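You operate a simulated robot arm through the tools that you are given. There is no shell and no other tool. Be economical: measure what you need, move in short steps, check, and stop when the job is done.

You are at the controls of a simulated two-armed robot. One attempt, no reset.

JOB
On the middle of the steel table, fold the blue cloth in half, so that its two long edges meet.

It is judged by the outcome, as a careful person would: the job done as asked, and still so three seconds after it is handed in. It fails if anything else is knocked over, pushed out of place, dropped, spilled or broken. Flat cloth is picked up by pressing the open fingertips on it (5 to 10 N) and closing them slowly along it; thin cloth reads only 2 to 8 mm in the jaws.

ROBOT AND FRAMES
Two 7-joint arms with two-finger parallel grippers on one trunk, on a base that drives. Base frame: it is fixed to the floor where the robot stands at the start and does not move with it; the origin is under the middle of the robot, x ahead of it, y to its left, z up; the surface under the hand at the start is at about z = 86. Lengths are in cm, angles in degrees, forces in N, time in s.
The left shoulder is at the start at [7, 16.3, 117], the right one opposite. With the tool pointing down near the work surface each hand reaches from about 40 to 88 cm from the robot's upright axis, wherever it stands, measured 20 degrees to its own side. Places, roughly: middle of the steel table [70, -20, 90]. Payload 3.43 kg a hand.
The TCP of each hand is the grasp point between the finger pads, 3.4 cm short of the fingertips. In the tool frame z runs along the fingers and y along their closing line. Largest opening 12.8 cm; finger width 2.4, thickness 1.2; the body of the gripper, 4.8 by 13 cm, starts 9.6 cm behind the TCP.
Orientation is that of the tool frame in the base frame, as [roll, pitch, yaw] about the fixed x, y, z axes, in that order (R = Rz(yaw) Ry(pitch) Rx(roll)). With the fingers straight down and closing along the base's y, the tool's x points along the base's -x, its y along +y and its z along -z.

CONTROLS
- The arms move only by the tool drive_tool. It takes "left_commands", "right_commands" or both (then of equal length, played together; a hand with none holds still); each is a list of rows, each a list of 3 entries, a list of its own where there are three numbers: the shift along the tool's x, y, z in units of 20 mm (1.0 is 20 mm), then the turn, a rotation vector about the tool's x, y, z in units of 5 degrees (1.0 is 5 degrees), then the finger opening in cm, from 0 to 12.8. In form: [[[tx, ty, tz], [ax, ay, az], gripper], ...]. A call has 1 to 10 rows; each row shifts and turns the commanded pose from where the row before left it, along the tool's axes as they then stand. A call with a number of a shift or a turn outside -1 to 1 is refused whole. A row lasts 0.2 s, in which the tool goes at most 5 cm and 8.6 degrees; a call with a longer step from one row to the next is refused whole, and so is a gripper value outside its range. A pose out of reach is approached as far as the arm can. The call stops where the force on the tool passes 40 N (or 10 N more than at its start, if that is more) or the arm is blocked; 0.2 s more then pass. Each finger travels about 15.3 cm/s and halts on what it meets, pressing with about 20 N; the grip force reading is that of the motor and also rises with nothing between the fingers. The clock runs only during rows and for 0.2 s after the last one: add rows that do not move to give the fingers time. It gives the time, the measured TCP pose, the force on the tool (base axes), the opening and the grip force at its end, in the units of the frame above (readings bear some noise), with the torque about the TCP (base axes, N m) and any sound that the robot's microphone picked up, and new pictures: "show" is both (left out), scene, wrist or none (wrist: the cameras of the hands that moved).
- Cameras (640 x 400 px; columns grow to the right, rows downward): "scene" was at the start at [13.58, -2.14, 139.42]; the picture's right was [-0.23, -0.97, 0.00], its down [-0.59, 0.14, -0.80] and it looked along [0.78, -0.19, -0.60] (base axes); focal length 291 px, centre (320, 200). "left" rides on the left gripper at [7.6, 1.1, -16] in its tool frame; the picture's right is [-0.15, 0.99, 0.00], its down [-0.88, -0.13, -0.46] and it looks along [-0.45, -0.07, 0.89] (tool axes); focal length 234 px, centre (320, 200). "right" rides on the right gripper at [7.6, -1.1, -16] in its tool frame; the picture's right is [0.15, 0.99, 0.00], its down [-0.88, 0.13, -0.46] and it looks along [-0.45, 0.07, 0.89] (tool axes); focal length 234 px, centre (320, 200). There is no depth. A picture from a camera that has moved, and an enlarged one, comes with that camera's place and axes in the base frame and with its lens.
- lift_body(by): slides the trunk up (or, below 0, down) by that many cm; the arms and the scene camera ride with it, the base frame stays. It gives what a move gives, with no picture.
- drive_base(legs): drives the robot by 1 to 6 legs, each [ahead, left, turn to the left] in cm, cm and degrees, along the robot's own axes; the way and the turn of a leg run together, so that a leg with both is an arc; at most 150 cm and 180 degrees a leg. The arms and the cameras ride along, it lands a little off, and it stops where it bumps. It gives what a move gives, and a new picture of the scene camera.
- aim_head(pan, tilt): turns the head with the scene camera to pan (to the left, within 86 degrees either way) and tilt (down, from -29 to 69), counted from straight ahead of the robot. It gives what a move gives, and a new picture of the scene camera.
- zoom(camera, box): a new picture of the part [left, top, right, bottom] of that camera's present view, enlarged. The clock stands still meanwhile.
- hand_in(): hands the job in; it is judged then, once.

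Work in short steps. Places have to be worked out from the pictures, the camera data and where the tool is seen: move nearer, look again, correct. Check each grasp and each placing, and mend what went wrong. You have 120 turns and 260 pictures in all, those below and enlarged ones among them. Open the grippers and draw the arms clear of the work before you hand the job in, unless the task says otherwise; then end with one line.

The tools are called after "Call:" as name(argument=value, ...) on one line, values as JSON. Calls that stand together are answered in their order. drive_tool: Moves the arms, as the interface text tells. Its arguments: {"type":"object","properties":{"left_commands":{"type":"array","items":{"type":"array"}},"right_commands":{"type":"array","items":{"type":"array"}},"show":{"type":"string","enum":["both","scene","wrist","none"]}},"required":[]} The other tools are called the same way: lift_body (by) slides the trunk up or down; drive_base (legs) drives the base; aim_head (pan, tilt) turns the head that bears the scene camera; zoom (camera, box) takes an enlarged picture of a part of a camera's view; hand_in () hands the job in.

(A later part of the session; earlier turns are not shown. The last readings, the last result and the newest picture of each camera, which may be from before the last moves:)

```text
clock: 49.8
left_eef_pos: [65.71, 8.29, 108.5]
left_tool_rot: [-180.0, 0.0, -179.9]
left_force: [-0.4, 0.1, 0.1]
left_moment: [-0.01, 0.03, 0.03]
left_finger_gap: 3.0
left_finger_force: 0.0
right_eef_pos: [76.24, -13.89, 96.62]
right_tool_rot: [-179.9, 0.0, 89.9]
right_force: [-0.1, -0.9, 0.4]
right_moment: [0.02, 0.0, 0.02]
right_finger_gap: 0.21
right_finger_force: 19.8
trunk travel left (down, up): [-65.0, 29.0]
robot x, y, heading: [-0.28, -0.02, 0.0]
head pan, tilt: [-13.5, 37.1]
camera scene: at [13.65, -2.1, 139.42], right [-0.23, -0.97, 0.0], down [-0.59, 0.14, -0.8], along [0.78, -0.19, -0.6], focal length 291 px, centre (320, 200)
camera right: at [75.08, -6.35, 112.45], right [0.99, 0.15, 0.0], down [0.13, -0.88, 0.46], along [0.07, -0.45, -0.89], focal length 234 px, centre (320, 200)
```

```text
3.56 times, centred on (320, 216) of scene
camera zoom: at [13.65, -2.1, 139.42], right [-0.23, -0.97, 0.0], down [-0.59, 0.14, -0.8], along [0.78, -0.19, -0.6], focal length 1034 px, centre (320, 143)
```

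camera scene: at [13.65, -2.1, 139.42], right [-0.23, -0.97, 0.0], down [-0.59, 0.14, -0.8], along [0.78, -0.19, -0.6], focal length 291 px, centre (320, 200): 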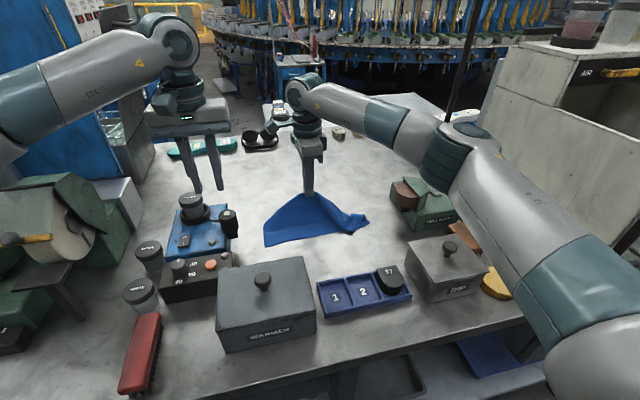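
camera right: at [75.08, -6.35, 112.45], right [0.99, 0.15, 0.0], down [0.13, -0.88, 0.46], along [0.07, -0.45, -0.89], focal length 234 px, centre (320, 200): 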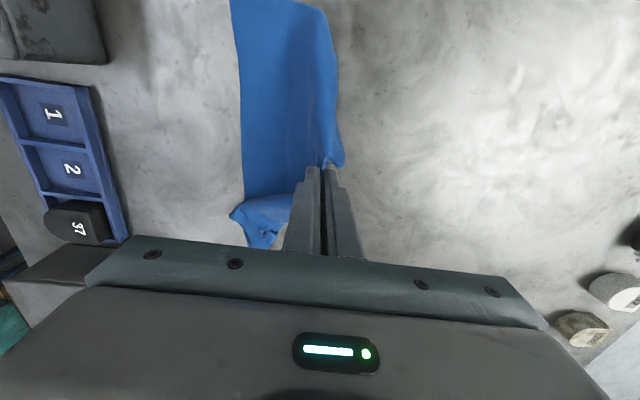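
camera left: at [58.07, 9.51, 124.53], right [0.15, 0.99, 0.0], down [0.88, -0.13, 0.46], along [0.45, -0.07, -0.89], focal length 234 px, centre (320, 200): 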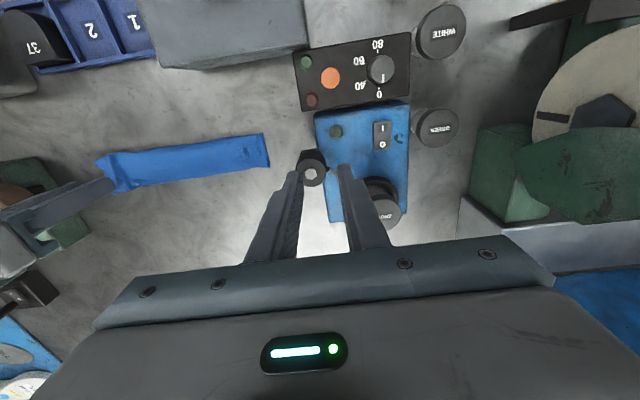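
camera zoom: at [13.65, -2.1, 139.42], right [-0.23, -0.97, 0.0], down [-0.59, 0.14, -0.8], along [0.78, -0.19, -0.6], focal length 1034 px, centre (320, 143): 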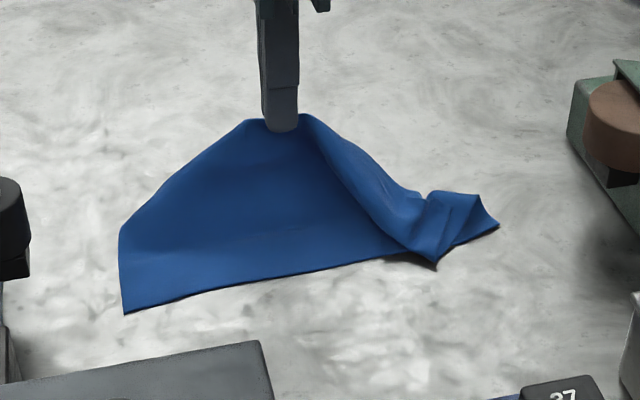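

It unfolds well. I continue out to x≈79.5 and lower.

Call:
drive_tool(right_commands=[[[0, 0.6, 0.4], [0, 0, 0], 0], [[0, 0.6, 0.6], [0, 0, 0], 0], [[0, 0.4, 0.8], [0, 0, 0], 0], [[0, 0.2, 0.8], [0, 0, 0], 0], [[0, 0, 0.3], [0, 0, 0], 0], [[0, 0, 0], [0, 0, 0], 0]])

Call:
zoom(camera="scene", box=[230, 160, 410, 272])

```text
clock: 51.2
left_eef_pos: [65.84, 8.35, 108.57]
left_tool_rot: [179.9, 0.0, -179.9]
left_force: [-1.1, -0.9, -0.5]
left_moment: [0.05, 0.0, -0.02]
left_finger_gap: 3.02
left_finger_force: 0.0
right_eef_pos: [79.69, -14.06, 90.97]
right_tool_rot: [-180.0, 0.0, 90.1]
right_force: [-0.3, -0.7, -0.3]
right_moment: [0.0, 0.02, 0.01]
right_finger_gap: 0.2
right_finger_force: 20.0
trunk travel left (down, up): [-65.0, 29.0]
robot x, y, heading: [0.11, -0.12, -0.2]
head pan, tilt: [-13.5, 37.1]
camera scene: at [13.6, -2.12, 139.42], right [-0.23, -0.97, 0.0], down [-0.59, 0.14, -0.8], along [0.78, -0.19, -0.6], focal length 291 px, centre (320, 200)
camera right: at [78.61, -6.5, 106.82], right [0.99, 0.15, 0.0], down [0.13, -0.88, 0.46], along [0.07, -0.45, -0.89], focal length 234 px, centre (320, 200)
```

scene: 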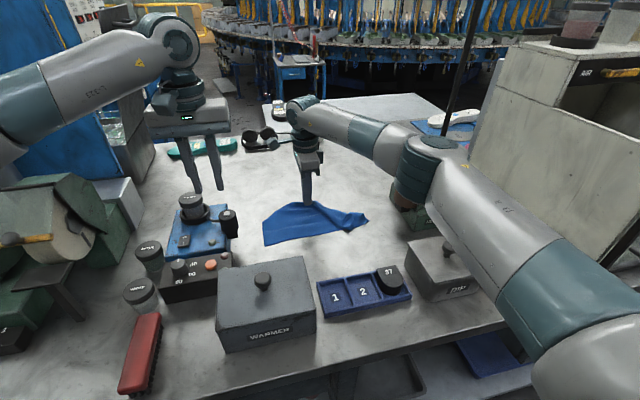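
right: 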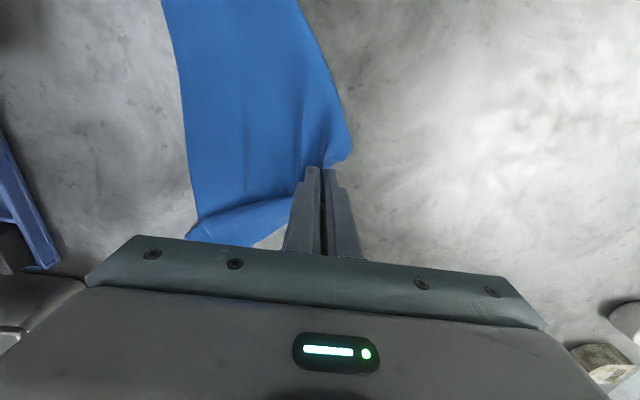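

```text
3.56 times, centred on (320, 216) of scene
camera zoom: at [13.6, -2.12, 139.42], right [-0.23, -0.97, 0.0], down [-0.59, 0.14, -0.8], along [0.78, -0.19, -0.6], focal length 1034 px, centre (320, 143)
```

zoom: 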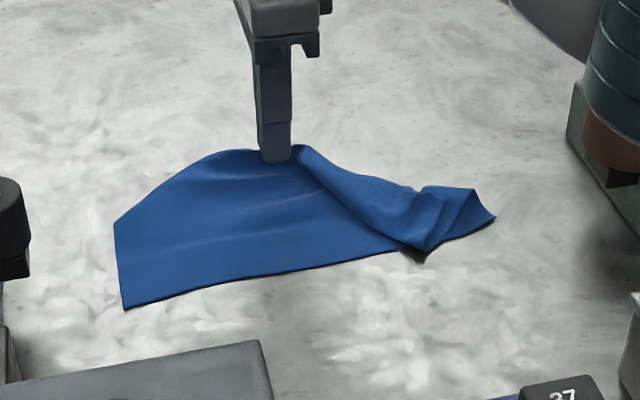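

The middle is unfolded, but the right end is still doubled. I release here, rise and look.

Call:
drive_tool(right_commands=[[[0, 0, 0.3], [0, 0, 0], 0], [[0, 0, 0], [0, 0, 0], 1], [[0, 0, 0], [0, 0, 0], 2.4], [[0, 0, -0.5], [0, 0, 0], 2.4], [[0, 0, -1], [0, 0, 0], 2.4], [[-0.5, -0.5, -1], [0, 0, 0], 2.4], [[-1, -1, -1], [0, 0, 0], 2.4], [[-1, -1, -1], [0, 0, 0], 2.4], [[-1, -1, -1], [0, 0, 0], 2.4], [[-1, -1, -1], [0, 0, 0], 2.4]])

Call:
zoom(camera="scene", box=[230, 160, 410, 272])

```text
clock: 53.4
left_eef_pos: [65.73, 8.38, 108.66]
left_tool_rot: [180.0, 0.1, -180.0]
left_force: [-0.2, -0.4, 0.5]
left_moment: [0.02, -0.07, -0.02]
left_finger_gap: 3.0
left_finger_force: 0.0
right_eef_pos: [70.68, -22.98, 103.32]
right_tool_rot: [179.9, -0.1, 90.1]
right_force: [0.0, -0.8, 0.1]
right_moment: [0.02, -0.01, -0.01]
right_finger_gap: 2.42
right_finger_force: 0.0
trunk travel left (down, up): [-65.0, 29.0]
robot x, y, heading: [-0.05, 0.16, -0.0]
head pan, tilt: [-13.5, 37.1]
camera scene: at [13.47, -2.24, 139.43], right [-0.23, -0.97, 0.0], down [-0.59, 0.14, -0.8], along [0.78, -0.19, -0.6], focal length 291 px, centre (320, 200)
camera right: at [69.66, -15.49, 119.26], right [0.99, 0.15, 0.0], down [0.13, -0.88, 0.46], along [0.07, -0.45, -0.89], focal length 234 px, centre (320, 200)
```

scene: 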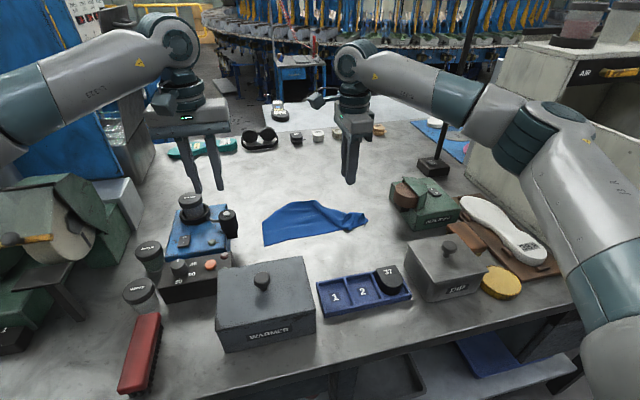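
right: 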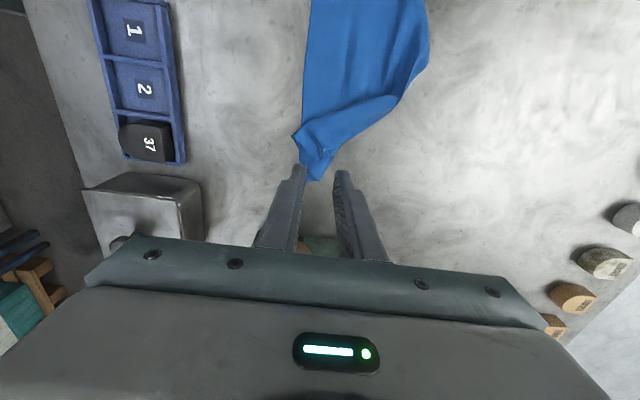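

```text
3.56 times, centred on (320, 216) of scene
camera zoom: at [13.47, -2.24, 139.43], right [-0.23, -0.97, 0.0], down [-0.59, 0.14, -0.8], along [0.78, -0.19, -0.6], focal length 1034 px, centre (320, 143)
```

zoom: 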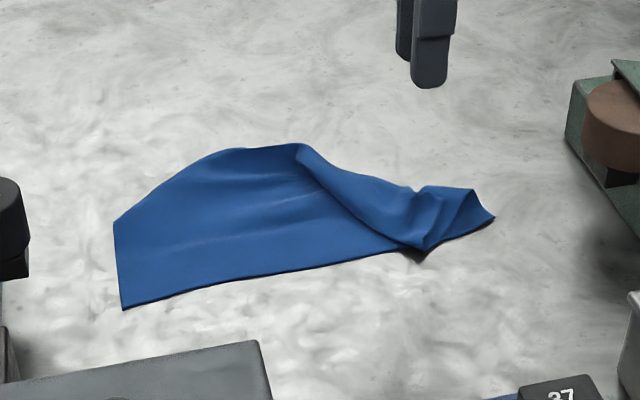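

The right side still has its far corner folded over near (66, −23), and the left far corner may be tucked under. I zoom in for detail.

Call:
zoom(camera="right", box=[270, 0, 450, 200])

Call:
zoom(camera="scene", box=[310, 190, 380, 245])

Call:
zoom(camera="left", box=[70, 80, 330, 240])

```text
2.00 times, centred on (360, 100) of right
camera zoom: at [69.66, -15.49, 119.26], right [0.99, 0.15, 0.0], down [0.13, -0.88, 0.46], along [0.07, -0.45, -0.89], focal length 468 px, centre (240, 400)
```

zoom: 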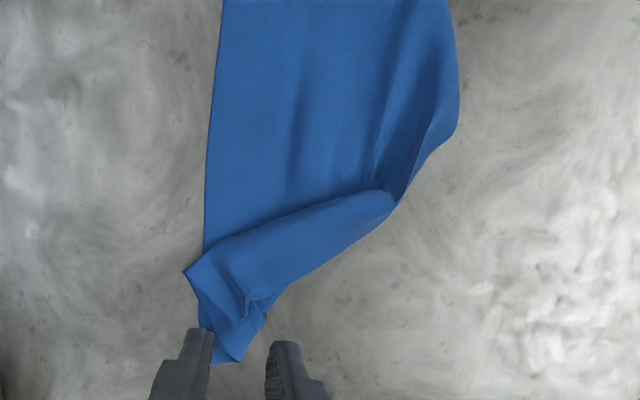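

```text
7.27 times, centred on (345, 218) of scene
camera zoom: at [13.47, -2.24, 139.43], right [-0.23, -0.97, 0.0], down [-0.59, 0.14, -0.8], along [0.78, -0.19, -0.6], focal length 2114 px, centre (138, 73)
```

zoom: 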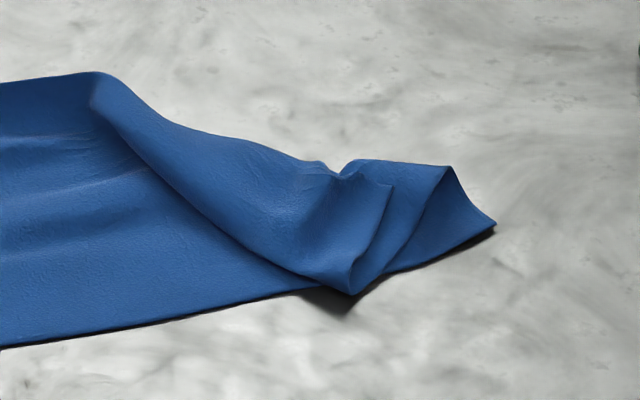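

```text
2.46 times, centred on (200, 160) of left
camera zoom: at [58.02, 9.43, 124.53], right [0.14, 0.99, 0.0], down [0.88, -0.13, 0.46], along [0.45, -0.07, -0.89], focal length 576 px, centre (615, 298)
```

zoom: 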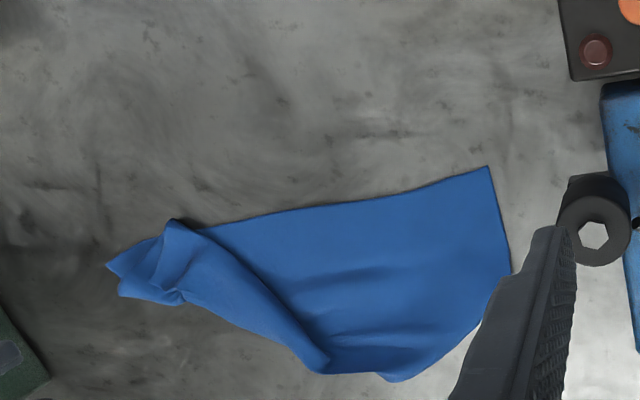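

At the right, the far edge is still rolled on top, running from about (70, −23) to (76, −14). I pinch the top of this roll the same way near (70.3, −21.8), lowering carefully.

Call:
drive_tool(right_commands=[[[0.6, -0.2, 0.5], [0, 0, 0], 2.4], [[0, 0, 1], [0, 0, 0], 2.4], [[0, 0, 1], [0, 0, 0], 2.4], [[0, 0, 1], [0, 0, 0], 2.4], [[0, 0, 1], [0, 0, 0], 2.4], [[0, 0, 0.8], [0, 0, 0], 2.4], [[0, 0, 0.6], [0, 0, 0], 2.4], [[0, 0, 0.3], [0, 0, 0], 2.4], [[0, 0, 0], [0, 0, 0], 2.4]], show="wrist")

Call:
zoom(camera="right", box=[240, 80, 420, 260])

Call:
zoom(camera="scene", box=[290, 180, 390, 250])

```text
clock: 55.4
left_eef_pos: [65.76, 8.28, 108.67]
left_tool_rot: [-180.0, 0.1, -179.9]
left_force: [-0.6, -0.8, -0.2]
left_moment: [-0.03, 0.03, 0.0]
left_finger_gap: 3.01
left_finger_force: 0.0
right_eef_pos: [70.37, -21.64, 90.73]
right_tool_rot: [179.9, 0.0, 90.0]
right_force: [-0.2, -0.6, -0.3]
right_moment: [0.05, 0.0, -0.02]
right_finger_gap: 2.43
right_finger_force: 0.1
trunk travel left (down, up): [-65.0, 29.0]
robot x, y, heading: [0.05, 0.31, 0.1]
head pan, tilt: [-13.5, 37.1]
camera right: at [69.23, -14.18, 106.68], right [0.99, 0.15, 0.0], down [0.13, -0.88, 0.46], along [0.07, -0.45, -0.89], focal length 234 px, centre (320, 200)
```

right: 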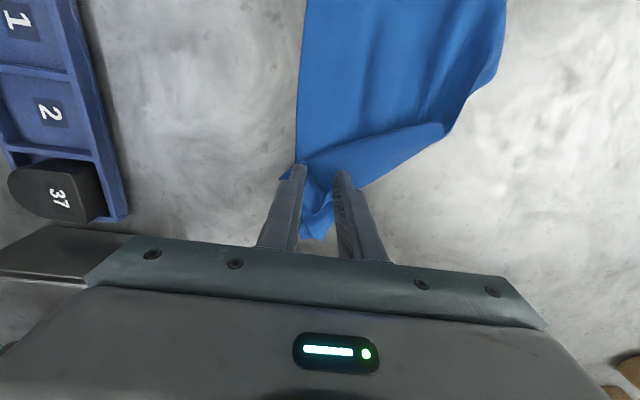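

```text
2.22 times, centred on (330, 170) of right
camera zoom: at [69.23, -14.18, 106.68], right [0.99, 0.15, 0.0], down [0.13, -0.88, 0.46], along [0.07, -0.45, -0.89], focal length 520 px, centre (298, 267)
```

zoom: 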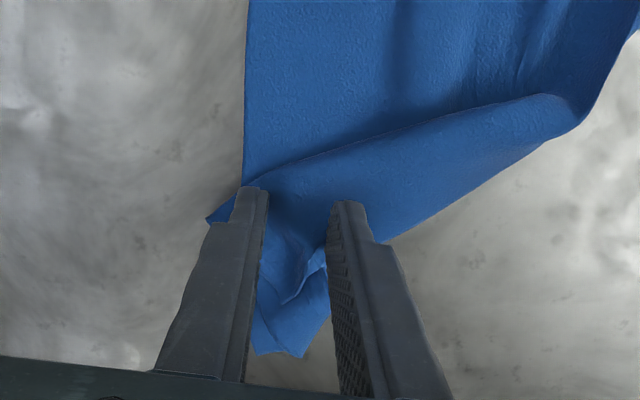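

```text
5.71 times, centred on (340, 215) of scene
camera zoom: at [13.59, -2.14, 139.42], right [-0.23, -0.97, 0.0], down [-0.59, 0.14, -0.8], along [0.78, -0.19, -0.6], focal length 1661 px, centre (206, 114)
```

zoom: 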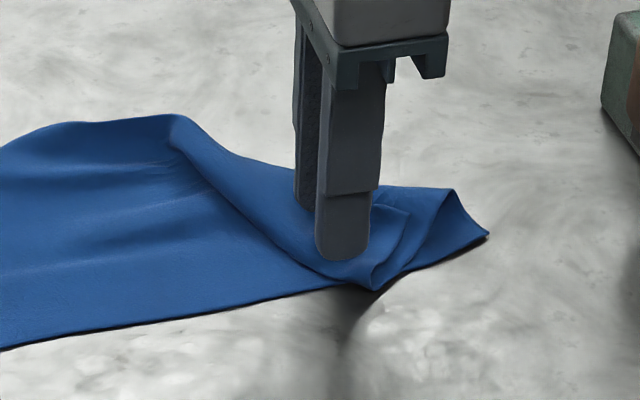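

The fingers sit right over the roll. I lower to light contact and close.

Call:
drive_tool(right_commands=[[[0, 0, 0.15], [0, 0, 0], 2.4], [[0, 0, 0.15], [0, 0, 0], 2.4], [[0, 0, 0.1], [0, 0, 0], 2.4], [[0, 0, 0], [0, 0, 0], 2.4]], show="none")

Call:
drive_tool(right_commands=[[[0, 0, 0.05], [0, 0, 0], 2.4], [[0, 0, 0], [0, 0, 0], 2.4]], show="none")

```text
clock: 56.4
left_eef_pos: [65.79, 8.39, 108.6]
left_tool_rot: [-180.0, -0.1, -179.9]
left_force: [0.5, 0.6, -0.1]
left_moment: [-0.02, -0.03, -0.02]
left_finger_gap: 2.98
left_finger_force: 0.0
right_eef_pos: [70.4, -21.91, 89.99]
right_tool_rot: [180.0, -0.1, 90.0]
right_force: [0.5, 0.7, 0.4]
right_moment: [-0.03, 0.04, 0.0]
right_finger_gap: 2.4
right_finger_force: 0.1
trunk travel left (down, up): [-65.0, 29.0]
robot x, y, heading: [-0.18, -0.04, -0.1]
head pan, tilt: [-13.5, 37.1]
```

```text
clock: 57.0
left_eef_pos: [65.7, 8.43, 108.56]
left_tool_rot: [-179.9, 0.1, -179.9]
left_force: [-0.3, 0.3, 0.3]
left_moment: [-0.01, -0.02, 0.02]
left_finger_gap: 3.0
left_finger_force: 0.0
right_eef_pos: [70.22, -21.75, 89.96]
right_tool_rot: [-179.9, 0.0, 90.0]
right_force: [-0.1, 0.0, 0.5]
right_moment: [-0.02, 0.0, -0.05]
right_finger_gap: 2.41
right_finger_force: 0.1
trunk travel left (down, up): [-65.0, 29.0]
robot x, y, heading: [0.03, 0.14, -0.0]
head pan, tilt: [-13.5, 37.1]
```

Call:
drive_tool(right_commands=[[[0, 0, 0.1], [0, 0, 0], 2.4], [[0, 0, 0], [0, 0, 0], 2.1], [[0, 0, 0], [0, 0, 0], 1.8], [[0, 0, 0], [0, 0, 0], 1.5], [[0, 0, 0], [0, 0, 0], 1.2], [[0, 0, 0], [0, 0, 0], 0.9], [[0, 0, 0], [0, 0, 0], 0.6], [[0, 0, 0], [0, 0, 0], 0.3], [[0, 0, 0], [0, 0, 0], 0], [[0, 0, 0], [0, 0, 0], 0]], show="none")

Call:
drive_tool(right_commands=[[[0, 0, -0.3], [0, 0, 0], 0], [[0, 0, -0.5], [0, 0, 0], 0], [[0, 0, -0.5], [0, 0, 0], 0], [[0, 0, -0.5], [0, 0, 0], 0]], show="wrist")

Call:
zoom(camera="scene", box=[240, 170, 400, 270])

```text
clock: 59.2
left_eef_pos: [65.78, 8.32, 108.65]
left_tool_rot: [-180.0, -0.1, -179.9]
left_force: [1.0, -0.4, 0.8]
left_moment: [-0.01, 0.01, 0.01]
left_finger_gap: 3.0
left_finger_force: 0.0
right_eef_pos: [70.32, -21.65, 89.72]
right_tool_rot: [179.9, 0.0, 90.1]
right_force: [0.2, -0.2, 2.1]
right_moment: [-0.01, 0.0, 0.02]
right_finger_gap: 0.3
right_finger_force: 19.9
trunk travel left (down, up): [-65.0, 29.0]
robot x, y, heading: [0.01, 0.28, -0.0]
head pan, tilt: [-13.5, 37.1]
```

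```text
clock: 60.2
left_eef_pos: [65.73, 8.48, 108.66]
left_tool_rot: [-179.9, 0.0, -179.9]
left_force: [-0.7, 0.7, -0.4]
left_moment: [0.02, -0.02, -0.01]
left_finger_gap: 2.99
left_finger_force: 0.0
right_eef_pos: [70.34, -21.66, 93.23]
right_tool_rot: [179.9, 0.0, 90.0]
right_force: [-0.2, -0.1, 0.7]
right_moment: [-0.02, 0.01, 0.05]
right_finger_gap: 0.27
right_finger_force: 19.9
trunk travel left (down, up): [-65.0, 29.0]
robot x, y, heading: [-0.27, 0.35, -0.3]
head pan, tilt: [-13.5, 37.1]
camera right: at [69.22, -14.22, 109.17], right [0.99, 0.15, 0.0], down [0.13, -0.88, 0.46], along [0.07, -0.45, -0.89], focal length 234 px, centre (320, 200)
```

right: 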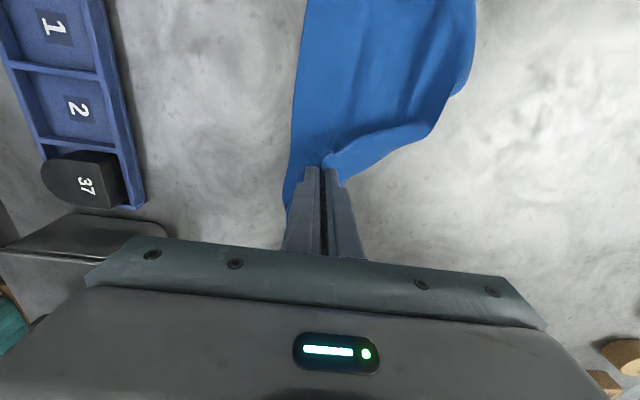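

```text
4.00 times, centred on (320, 220) of scene
camera zoom: at [13.57, -2.13, 139.42], right [-0.23, -0.97, 0.0], down [-0.59, 0.14, -0.8], along [0.78, -0.19, -0.6], focal length 1163 px, centre (320, 120)
```

zoom: 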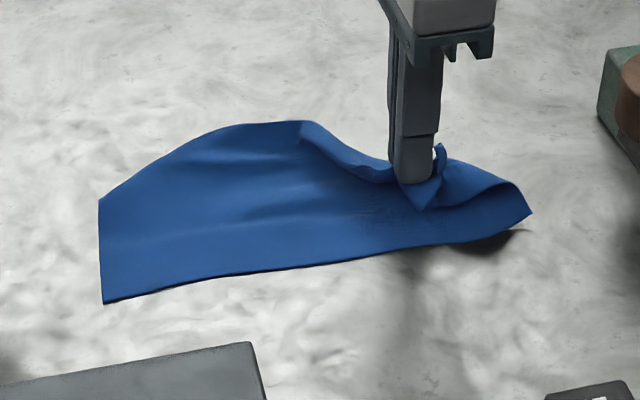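

The flap has come up. I carry it to +x and slightly outward (−y), then down.

Call:
drive_tool(right_commands=[[[0, 0, -0.8], [0, 0, 0], 0], [[0, 0.3, -0.6], [0, 0, 0], 0], [[-0.2, 0.7, 0], [0, 0, 0], 0], [[-0.3, 0.8, 0], [0, 0, 0], 0], [[-0.4, 0.8, 0], [0, 0, 0], 0], [[-0.4, 0.8, 0], [0, 0, 0], 0], [[-0.4, 0.8, 0.4], [0, 0, 0], 0]])

Call:
zoom(camera="scene", box=[240, 170, 400, 270])

```text
clock: 61.8
left_eef_pos: [65.83, 8.35, 108.48]
left_tool_rot: [179.9, -0.1, -179.8]
left_force: [0.0, 0.9, -0.3]
left_moment: [0.0, 0.02, -0.03]
left_finger_gap: 3.02
left_finger_force: 0.0
right_eef_pos: [78.7, -25.22, 95.25]
right_tool_rot: [-179.9, -0.1, 90.1]
right_force: [-0.4, 0.0, 0.3]
right_moment: [0.02, 0.02, 0.01]
right_finger_gap: 0.27
right_finger_force: 19.9
trunk travel left (down, up): [-65.0, 29.0]
robot x, y, heading: [-0.08, -0.13, -0.2]
head pan, tilt: [-13.5, 37.1]
camera scene: at [13.66, -2.13, 139.42], right [-0.23, -0.97, 0.0], down [-0.59, 0.14, -0.8], along [0.78, -0.19, -0.6], focal length 291 px, centre (320, 200)
camera right: at [77.64, -17.77, 111.14], right [0.99, 0.15, 0.0], down [0.13, -0.88, 0.46], along [0.07, -0.45, -0.89], focal length 234 px, centre (320, 200)
```

scene: 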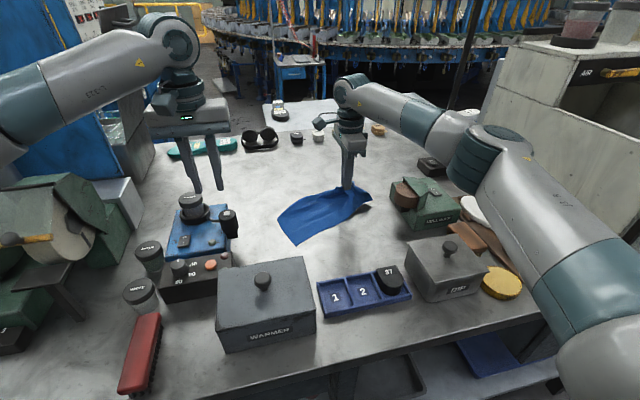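
right: 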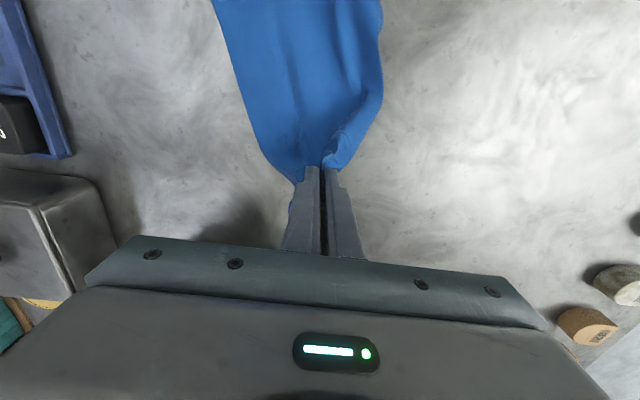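

```text
4.00 times, centred on (320, 220) of scene
camera zoom: at [13.66, -2.13, 139.42], right [-0.23, -0.97, 0.0], down [-0.59, 0.14, -0.8], along [0.78, -0.19, -0.6], focal length 1163 px, centre (320, 120)
```

zoom: 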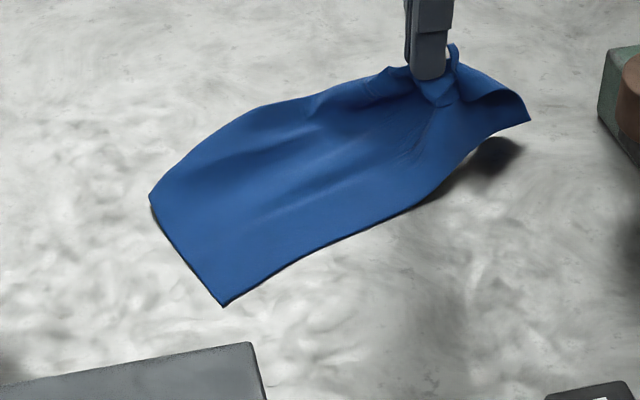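

The whole cloth rotated with the pull. I look closer at what the jaw holds.

Call:
zoom(camera="scene", box=[320, 170, 390, 220])

Call:
zoom(camera="right", box=[200, 0, 420, 200])

```text
8.00 times, centred on (355, 195) of scene
camera zoom: at [13.66, -2.13, 139.42], right [-0.23, -0.97, 0.0], down [-0.59, 0.14, -0.8], along [0.78, -0.19, -0.6], focal length 2326 px, centre (40, 240)
```

zoom: 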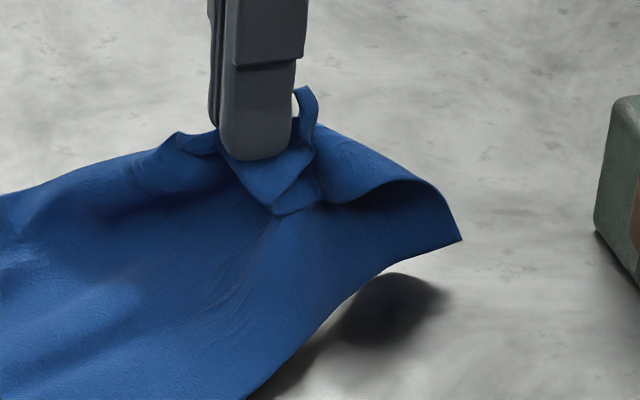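

```text
2.00 times, centred on (310, 100) of right
camera zoom: at [77.64, -17.77, 111.14], right [0.99, 0.15, 0.0], down [0.13, -0.88, 0.46], along [0.07, -0.45, -0.89], focal length 468 px, centre (340, 400)
```

zoom: 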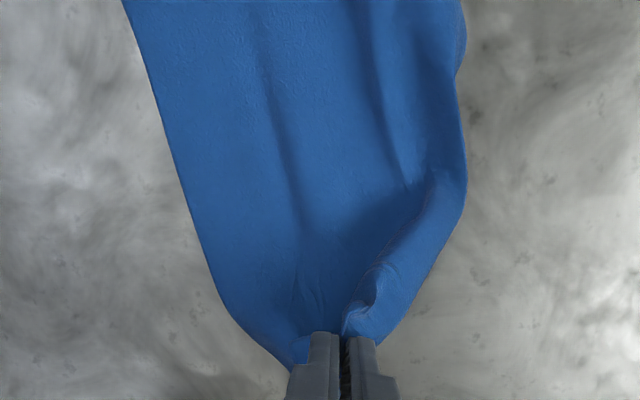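

The jaw holds two layers, and the far-right corner tab dangles on the near side of it. I set it down, release, and look straight at the tab.

Call:
drive_tool(right_commands=[[[0, 0, 0.8], [0, 0, 0], 0], [[0, 0, 0.8], [0, 0, 0], 0], [[0, 0, 0.6], [0, 0, 0], 0], [[0, 0, 0.2], [0, 0, 0], 1.2], [[0, 0, 0], [0, 0, 0], 2.4], [[0, 0, -0.5], [0, 0, 0], 2.4], [[0, 0, -1], [0, 0, 0], 2.4], [[0, 0, -1], [0, 0, 0], 2.4], [[-1, 0, -1], [0, 0, 0], 2.4], [[-1, 0, -1], [0, 0, 0], 2.4]], show="wrist")

Call:
zoom(camera="scene", box=[260, 170, 400, 260])

Call:
zoom(camera="right", box=[230, 0, 430, 200])

```text
clock: 64.0
left_eef_pos: [65.82, 8.39, 108.56]
left_tool_rot: [180.0, 0.0, -179.9]
left_force: [-0.9, 0.0, 0.1]
left_moment: [0.0, 0.0, 0.03]
left_finger_gap: 2.99
left_finger_force: 0.1
right_eef_pos: [78.46, -29.36, 99.41]
right_tool_rot: [-179.9, -0.1, 90.0]
right_force: [0.1, -0.4, 0.2]
right_moment: [0.0, -0.04, -0.04]
right_finger_gap: 2.44
right_finger_force: 0.0
trunk travel left (down, up): [-65.0, 29.0]
robot x, y, heading: [-0.13, 0.27, 0.2]
head pan, tilt: [-13.5, 37.1]
camera right: at [77.46, -21.75, 115.37], right [0.99, 0.15, 0.0], down [0.13, -0.88, 0.46], along [0.07, -0.45, -0.89], focal length 234 px, centre (320, 200)
```

right: 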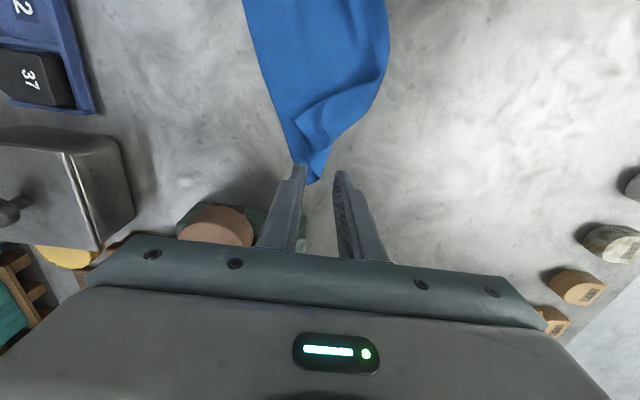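

```text
4.44 times, centred on (330, 215) of scene
camera zoom: at [13.53, -2.17, 139.43], right [-0.23, -0.97, 0.0], down [-0.59, 0.14, -0.8], along [0.78, -0.19, -0.6], focal length 1292 px, centre (276, 133)
```

zoom: 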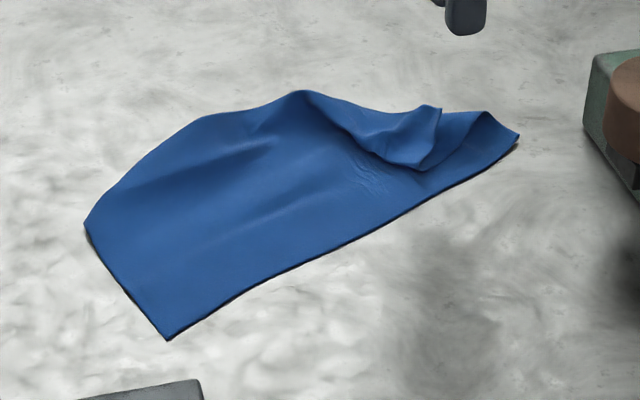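

```text
2.00 times, centred on (330, 100) of right
camera zoom: at [77.46, -21.75, 115.37], right [0.99, 0.15, 0.0], down [0.13, -0.88, 0.46], along [0.07, -0.45, -0.89], focal length 468 px, centre (300, 400)
```

zoom: 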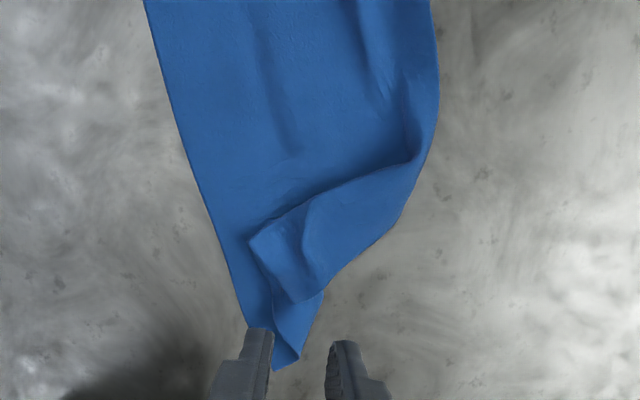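

What remains is a small S-fold at the right end: a bulge running from (75.4, −26) to (83, −21), with the free edge lying behind it. Plowing the bulge backward with the open fingers should push the flap out flat. I turn the hand so the fingers lie parallel to the bulge and place it in front.

Call:
drive_tool(right_commands=[[[0, 0, 0], [0, 0, -1], 3.5], [[0, 0, 0], [0, 0, -1], 4.5], [[0, 0, 0], [0, 0, -1], 5.5], [[0, 0, 0], [0, 0, -1], 6], [[0, 0, 0], [0, 0, -1], 6], [[0, 0, 0], [0, 0, -1], 6], [[0, 0, 0], [0, 0, -0.75], 6]], show="none")

Call:
drive_tool(right_commands=[[[1, 0.5, 0], [0, 0, 0], 6], [[1, 0.5, 0], [0, 0, 0], 6], [[1, 0.5, 0], [0, 0, 0], 6], [[0.75, 0.45, 0], [0, 0, 0], 6], [[0, 0, 1], [0, 0, 0], 6], [[0, 0, 1], [0, 0, 0], 6], [[0, 0, 1], [0, 0, 0], 6]], show="wrist")

Call:
zoom(camera="scene", box=[260, 160, 400, 250])

```text
clock: 65.6
left_eef_pos: [65.75, 8.5, 108.48]
left_tool_rot: [-180.0, 0.0, -180.0]
left_force: [0.2, -0.3, 0.3]
left_moment: [0.0, 0.01, 0.0]
left_finger_gap: 3.0
left_finger_force: 0.0
right_eef_pos: [78.84, -29.2, 99.53]
right_tool_rot: [180.0, 0.0, 123.8]
right_force: [0.0, -0.2, -0.5]
right_moment: [-0.01, -0.04, 0.0]
right_finger_gap: 5.99
right_finger_force: 0.1
trunk travel left (down, up): [-65.0, 29.0]
robot x, y, heading: [-0.17, 0.05, 0.1]
head pan, tilt: [-13.5, 37.1]
```

```text
clock: 67.2
left_eef_pos: [65.8, 8.5, 108.53]
left_tool_rot: [180.0, 0.0, -179.9]
left_force: [-0.8, 0.1, -0.6]
left_moment: [0.01, 0.02, 0.0]
left_finger_gap: 2.99
left_finger_force: 0.1
right_eef_pos: [77.98, -20.68, 93.65]
right_tool_rot: [-179.9, 0.0, 123.7]
right_force: [-0.2, 0.2, 0.1]
right_moment: [0.01, -0.01, 0.01]
right_finger_gap: 6.01
right_finger_force: 0.0
trunk travel left (down, up): [-65.0, 29.0]
robot x, y, heading: [0.12, 0.11, -0.0]
head pan, tilt: [-13.5, 37.1]
camera right: at [72.83, -15.0, 109.47], right [0.74, 0.67, 0.0], down [0.6, -0.66, 0.45], along [0.31, -0.34, -0.89], focal length 234 px, centre (320, 200)
```

right: 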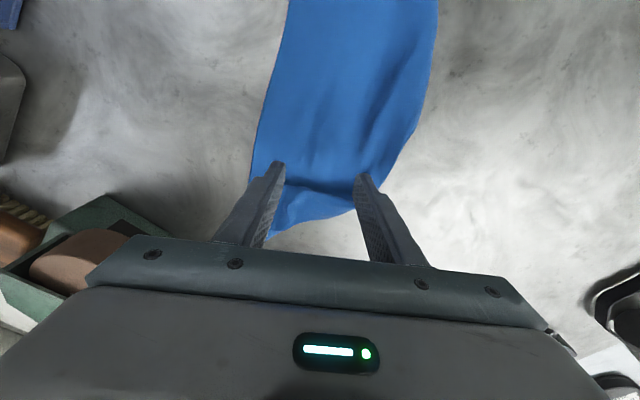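

```text
4.44 times, centred on (330, 205) of scene
camera zoom: at [13.63, -2.16, 139.42], right [-0.23, -0.97, 0.0], down [-0.59, 0.14, -0.8], along [0.78, -0.19, -0.6], focal length 1292 px, centre (276, 178)
```

zoom: 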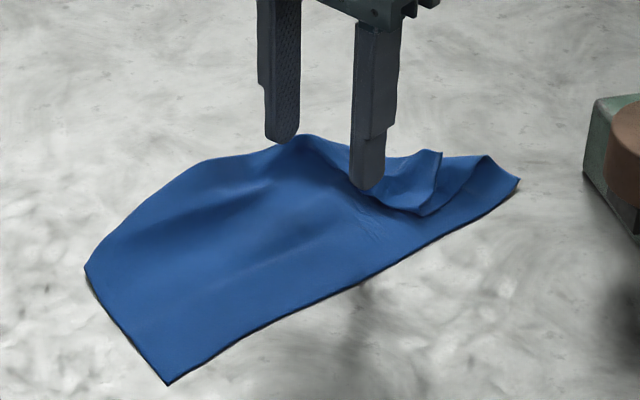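

The fingers are about 3 cm in front of the bulge. I lower until they just graze the base layer, then sweep backward.

Call:
drive_tool(right_commands=[[[0, 0, 0.8], [0, 0, 0], 6], [[0, 0, 0.6], [0, 0, 0], 6], [[0, 0, 0.4], [0, 0, 0], 6], [[0, 0, 0.1], [0, 0, 0], 6], [[0, 0, 0], [0, 0, 0], 6]], show="none")

Call:
drive_tool(right_commands=[[[-0.4, 0, 0], [0, 0, 0], 6], [[-0.5, 0, 0], [0, 0, 0], 6], [[-0.5, 0, 0], [0, 0, 0], 6], [[-0.5, 0, 0], [0, 0, 0], 6], [[-0.5, 0, 0], [0, 0, 0], 6], [[-0.5, 0, 0], [0, 0, 0], 6], [[0, 0, 0], [0, 0, 0], 6]], show="wrist")

Call:
zoom(camera="scene", box=[260, 160, 400, 250])

```text
clock: 68.4
left_eef_pos: [65.86, 8.41, 108.61]
left_tool_rot: [-180.0, -0.2, -179.9]
left_force: [0.6, -0.1, 0.0]
left_moment: [-0.02, 0.01, 0.01]
left_finger_gap: 3.01
left_finger_force: 0.2
right_eef_pos: [77.91, -20.69, 89.76]
right_tool_rot: [179.9, 0.0, 123.7]
right_force: [-0.3, 0.2, 0.2]
right_moment: [-0.04, 0.02, 0.01]
right_finger_gap: 5.98
right_finger_force: 0.0
trunk travel left (down, up): [-65.0, 29.0]
robot x, y, heading: [0.22, 0.23, 0.4]
head pan, tilt: [-13.5, 37.1]
```

```text
clock: 70.0
left_eef_pos: [65.8, 8.39, 108.56]
left_tool_rot: [-180.0, 0.0, -179.9]
left_force: [-0.4, -0.8, 0.3]
left_moment: [-0.02, -0.04, 0.01]
left_finger_gap: 3.03
left_finger_force: 0.1
right_eef_pos: [81.13, -25.56, 89.75]
right_tool_rot: [-179.9, 0.1, 123.8]
right_force: [0.3, 0.7, 0.0]
right_moment: [0.0, 0.03, -0.02]
right_finger_gap: 6.02
right_finger_force: 0.1
trunk travel left (down, up): [-65.0, 29.0]
robot x, y, heading: [0.17, -0.16, 0.1]
head pan, tilt: [-13.5, 37.1]
camera right: at [76.02, -19.91, 105.58], right [0.74, 0.67, 0.0], down [0.6, -0.66, 0.46], along [0.31, -0.34, -0.89], focal length 234 px, centre (320, 200)
```

right: 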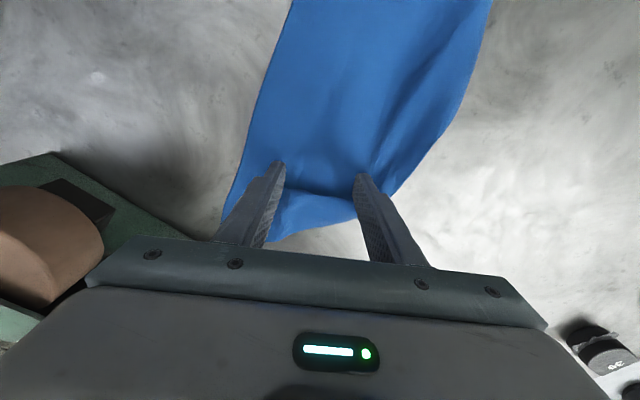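

```text
4.44 times, centred on (330, 205) of scene
camera zoom: at [13.58, -2.14, 139.42], right [-0.23, -0.97, 0.0], down [-0.59, 0.14, -0.8], along [0.78, -0.19, -0.6], focal length 1292 px, centre (276, 178)
```

zoom: 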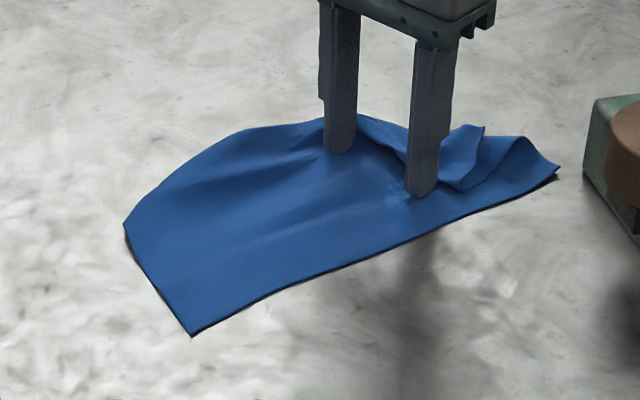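

The plow slid the whole cloth instead. A better plan is to use the straight near edge. If I hold its two corners and lift the cloth so it hangs, gravity opens the S-fold. Then I can lay the lower half going +x and bring the held edge back over, with no tuck. First I drag the cloth back from the machine by pressing the two fingers on it and turning it square.

Call:
drive_tool(right_commands=[[[0, 0, 0.1], [0, 0, 0], 6], [[0, 0, 0.08], [0, 0, 0], 6], [[0, 0, 0.04], [0, 0, 0], 6], [[0, 0, 0], [0, 0, 0], 6]], show="none")

```text
clock: 71.0
left_eef_pos: [65.63, 8.49, 108.75]
left_tool_rot: [179.9, 0.0, -179.9]
left_force: [-0.2, -0.7, 0.6]
left_moment: [-0.02, -0.02, 0.03]
left_finger_gap: 3.01
left_finger_force: 0.1
right_eef_pos: [81.19, -25.54, 89.55]
right_tool_rot: [179.7, 0.1, 123.7]
right_force: [3.3, -1.2, 18.3]
right_moment: [0.1, -0.51, -0.04]
right_finger_gap: 6.01
right_finger_force: 0.1
trunk travel left (down, up): [-65.0, 29.0]
robot x, y, heading: [-0.17, 0.2, 0.1]
head pan, tilt: [-13.5, 37.1]
```

The press reads 18 N, so I ease up a little and drag.

Call:
drive_tool(right_commands=[[[0, 0, -0.08], [0, 0, 0], 6], [[0.62, -0.346, 0], [0, 0, 0.53], 6], [[0.62, -0.346, 0], [0, 0, 0.53], 6], [[0.62, -0.346, 0], [0, 0, 0.53], 6], [[0.62, -0.346, 0], [0, 0, 0.53], 6]], show="wrist")

Call:
zoom(camera="scene", box=[260, 160, 400, 250])

```text
clock: 72.2
left_eef_pos: [65.82, 8.48, 108.61]
left_tool_rot: [-179.9, 0.0, -179.9]
left_force: [0.4, 0.2, 0.7]
left_moment: [0.01, 0.0, -0.01]
left_finger_gap: 3.0
left_finger_force: 0.0
right_eef_pos: [76.04, -22.55, 89.6]
right_tool_rot: [180.0, 0.0, 113.1]
right_force: [1.9, -0.8, 7.8]
right_moment: [0.04, -0.37, -0.02]
right_finger_gap: 6.06
right_finger_force: 0.1
trunk travel left (down, up): [-65.0, 29.0]
robot x, y, heading: [0.07, -0.3, 0.0]
head pan, tilt: [-13.5, 37.1]
camera right: at [72.09, -16.05, 105.46], right [0.85, 0.52, 0.0], down [0.46, -0.76, 0.46], along [0.24, -0.39, -0.89], focal length 234 px, centre (320, 200)
```

right: 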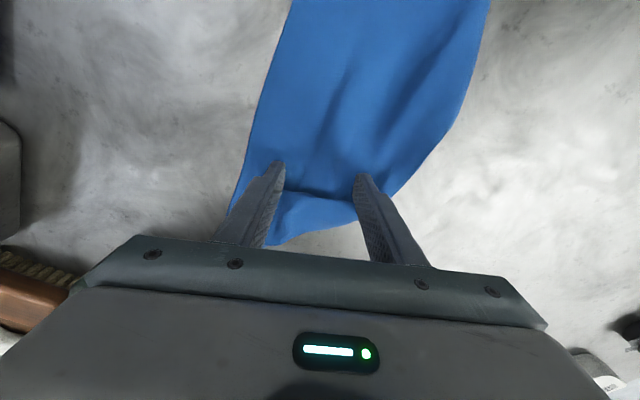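

```text
4.44 times, centred on (330, 205) of scene
camera zoom: at [13.48, -2.12, 139.43], right [-0.23, -0.97, 0.0], down [-0.59, 0.14, -0.8], along [0.78, -0.19, -0.6], focal length 1292 px, centre (276, 178)
```

zoom: 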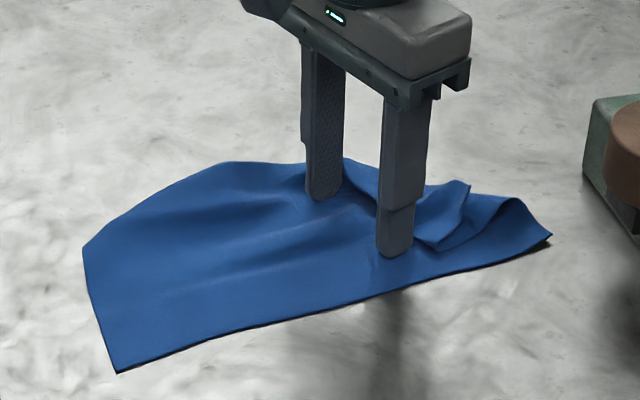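

The drag works nicely: the cloth follows and turns with the hand. I continue.

Call:
drive_tool(right_commands=[[[0.62, -0.25, 0], [0, 0, 0.53], 6], [[0.62, -0.25, 0], [0, 0, 0.53], 6], [[0.62, -0.25, 0], [0, 0, 0.53], 6], [[0.62, -0.25, 0], [0, 0, 0.53], 6]], show="wrist")

Call:
zoom(camera="scene", box=[240, 170, 400, 270])

```text
clock: 73.2
left_eef_pos: [65.64, 8.32, 108.72]
left_tool_rot: [-179.9, 0.1, -179.9]
left_force: [-0.4, -0.3, 0.6]
left_moment: [0.0, 0.02, 0.0]
left_finger_gap: 2.98
left_finger_force: 0.2
right_eef_pos: [72.53, -18.55, 89.61]
right_tool_rot: [179.9, -0.1, 102.4]
right_force: [1.1, -2.1, 15.7]
right_moment: [-0.06, -0.62, -0.07]
right_finger_gap: 6.08
right_finger_force: 0.2
trunk travel left (down, up): [-65.0, 29.0]
robot x, y, heading: [-0.22, -0.13, 0.0]
head pan, tilt: [-13.5, 37.1]
camera right: at [69.78, -11.46, 105.43], right [0.93, 0.36, 0.0], down [0.32, -0.83, 0.46], along [0.16, -0.43, -0.89], focal length 234 px, centre (320, 200)
```

right: 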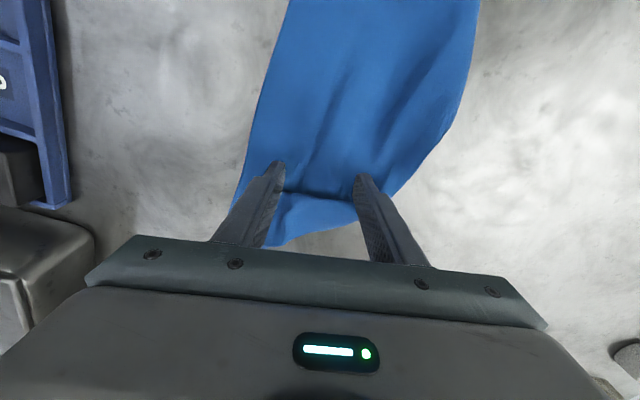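

```text
4.00 times, centred on (320, 220) of scene
camera zoom: at [13.4, -2.1, 139.46], right [-0.23, -0.97, 0.0], down [-0.59, 0.14, -0.8], along [0.78, -0.19, -0.6], focal length 1163 px, centre (320, 120)
```

zoom: 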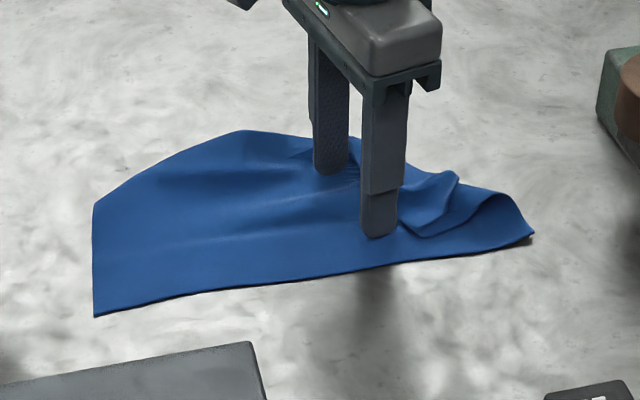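

The near edge is now straight and square, from (66.3, −0.5) to (66.9, −29.9). I raise the right hand and turn it back to close along y.

Call:
drive_tool(right_commands=[[[0, 0, -0.5], [0, 0, 0], 6], [[0, 0, -1], [0, 0, -1], 5], [[0, 0, -1], [0, 0, -1], 4], [[0, 0, -1], [0, 0, -1], 3], [[0, 0, -1], [0, 0, -1], 3], [[0, 0, 0], [0, 0, -1], 3], [[0, 0, 0], [0, 0, -1], 3], [[0, 0, 0], [0, 0, -1], 3], [[0, 0, 0], [0, 0, -1], 3], [[0, 0, 0], [0, 0, -1], 3]], show="none")

Call:
drive_tool(right_commands=[[[0, 0, 0], [0, 0, -1], 3], [[0, 0, 0], [0, 0, -1], 3], [[0, 0, 0], [0, 0, -1], 3], [[0, 0, 0], [0, 0, -1], 3], [[0, 0, 0], [0, 0, -1], 3], [[0, 0, 0], [0, 0, -1], 3], [[0, 0, 0], [0, 0, -0.52], 3]], show="none")

```text
clock: 75.4
left_eef_pos: [65.74, 8.4, 108.55]
left_tool_rot: [-179.9, 0.0, -179.9]
left_force: [-0.2, 0.0, -0.4]
left_moment: [0.0, 0.0, 0.03]
left_finger_gap: 3.01
left_finger_force: 0.0
right_eef_pos: [72.8, -18.63, 98.33]
right_tool_rot: [180.0, 0.0, 147.6]
right_force: [0.1, 0.3, -0.2]
right_moment: [0.03, 0.0, 0.01]
right_finger_gap: 2.99
right_finger_force: 0.1
trunk travel left (down, up): [-65.0, 29.0]
robot x, y, heading: [0.07, -0.0, 0.0]
head pan, tilt: [-13.5, 37.1]
```

```text
clock: 77.0
left_eef_pos: [65.76, 8.44, 108.6]
left_tool_rot: [180.0, 0.1, -179.9]
left_force: [0.3, 0.0, 0.0]
left_moment: [0.04, -0.01, -0.02]
left_finger_gap: 2.97
left_finger_force: 0.1
right_eef_pos: [72.76, -18.58, 98.54]
right_tool_rot: [180.0, 0.0, -179.8]
right_force: [0.2, 0.0, -0.7]
right_moment: [0.0, 0.01, -0.01]
right_finger_gap: 3.01
right_finger_force: 0.0
trunk travel left (down, up): [-65.0, 29.0]
robot x, y, heading: [0.14, 0.3, -0.2]
head pan, tilt: [-13.5, 37.1]
```

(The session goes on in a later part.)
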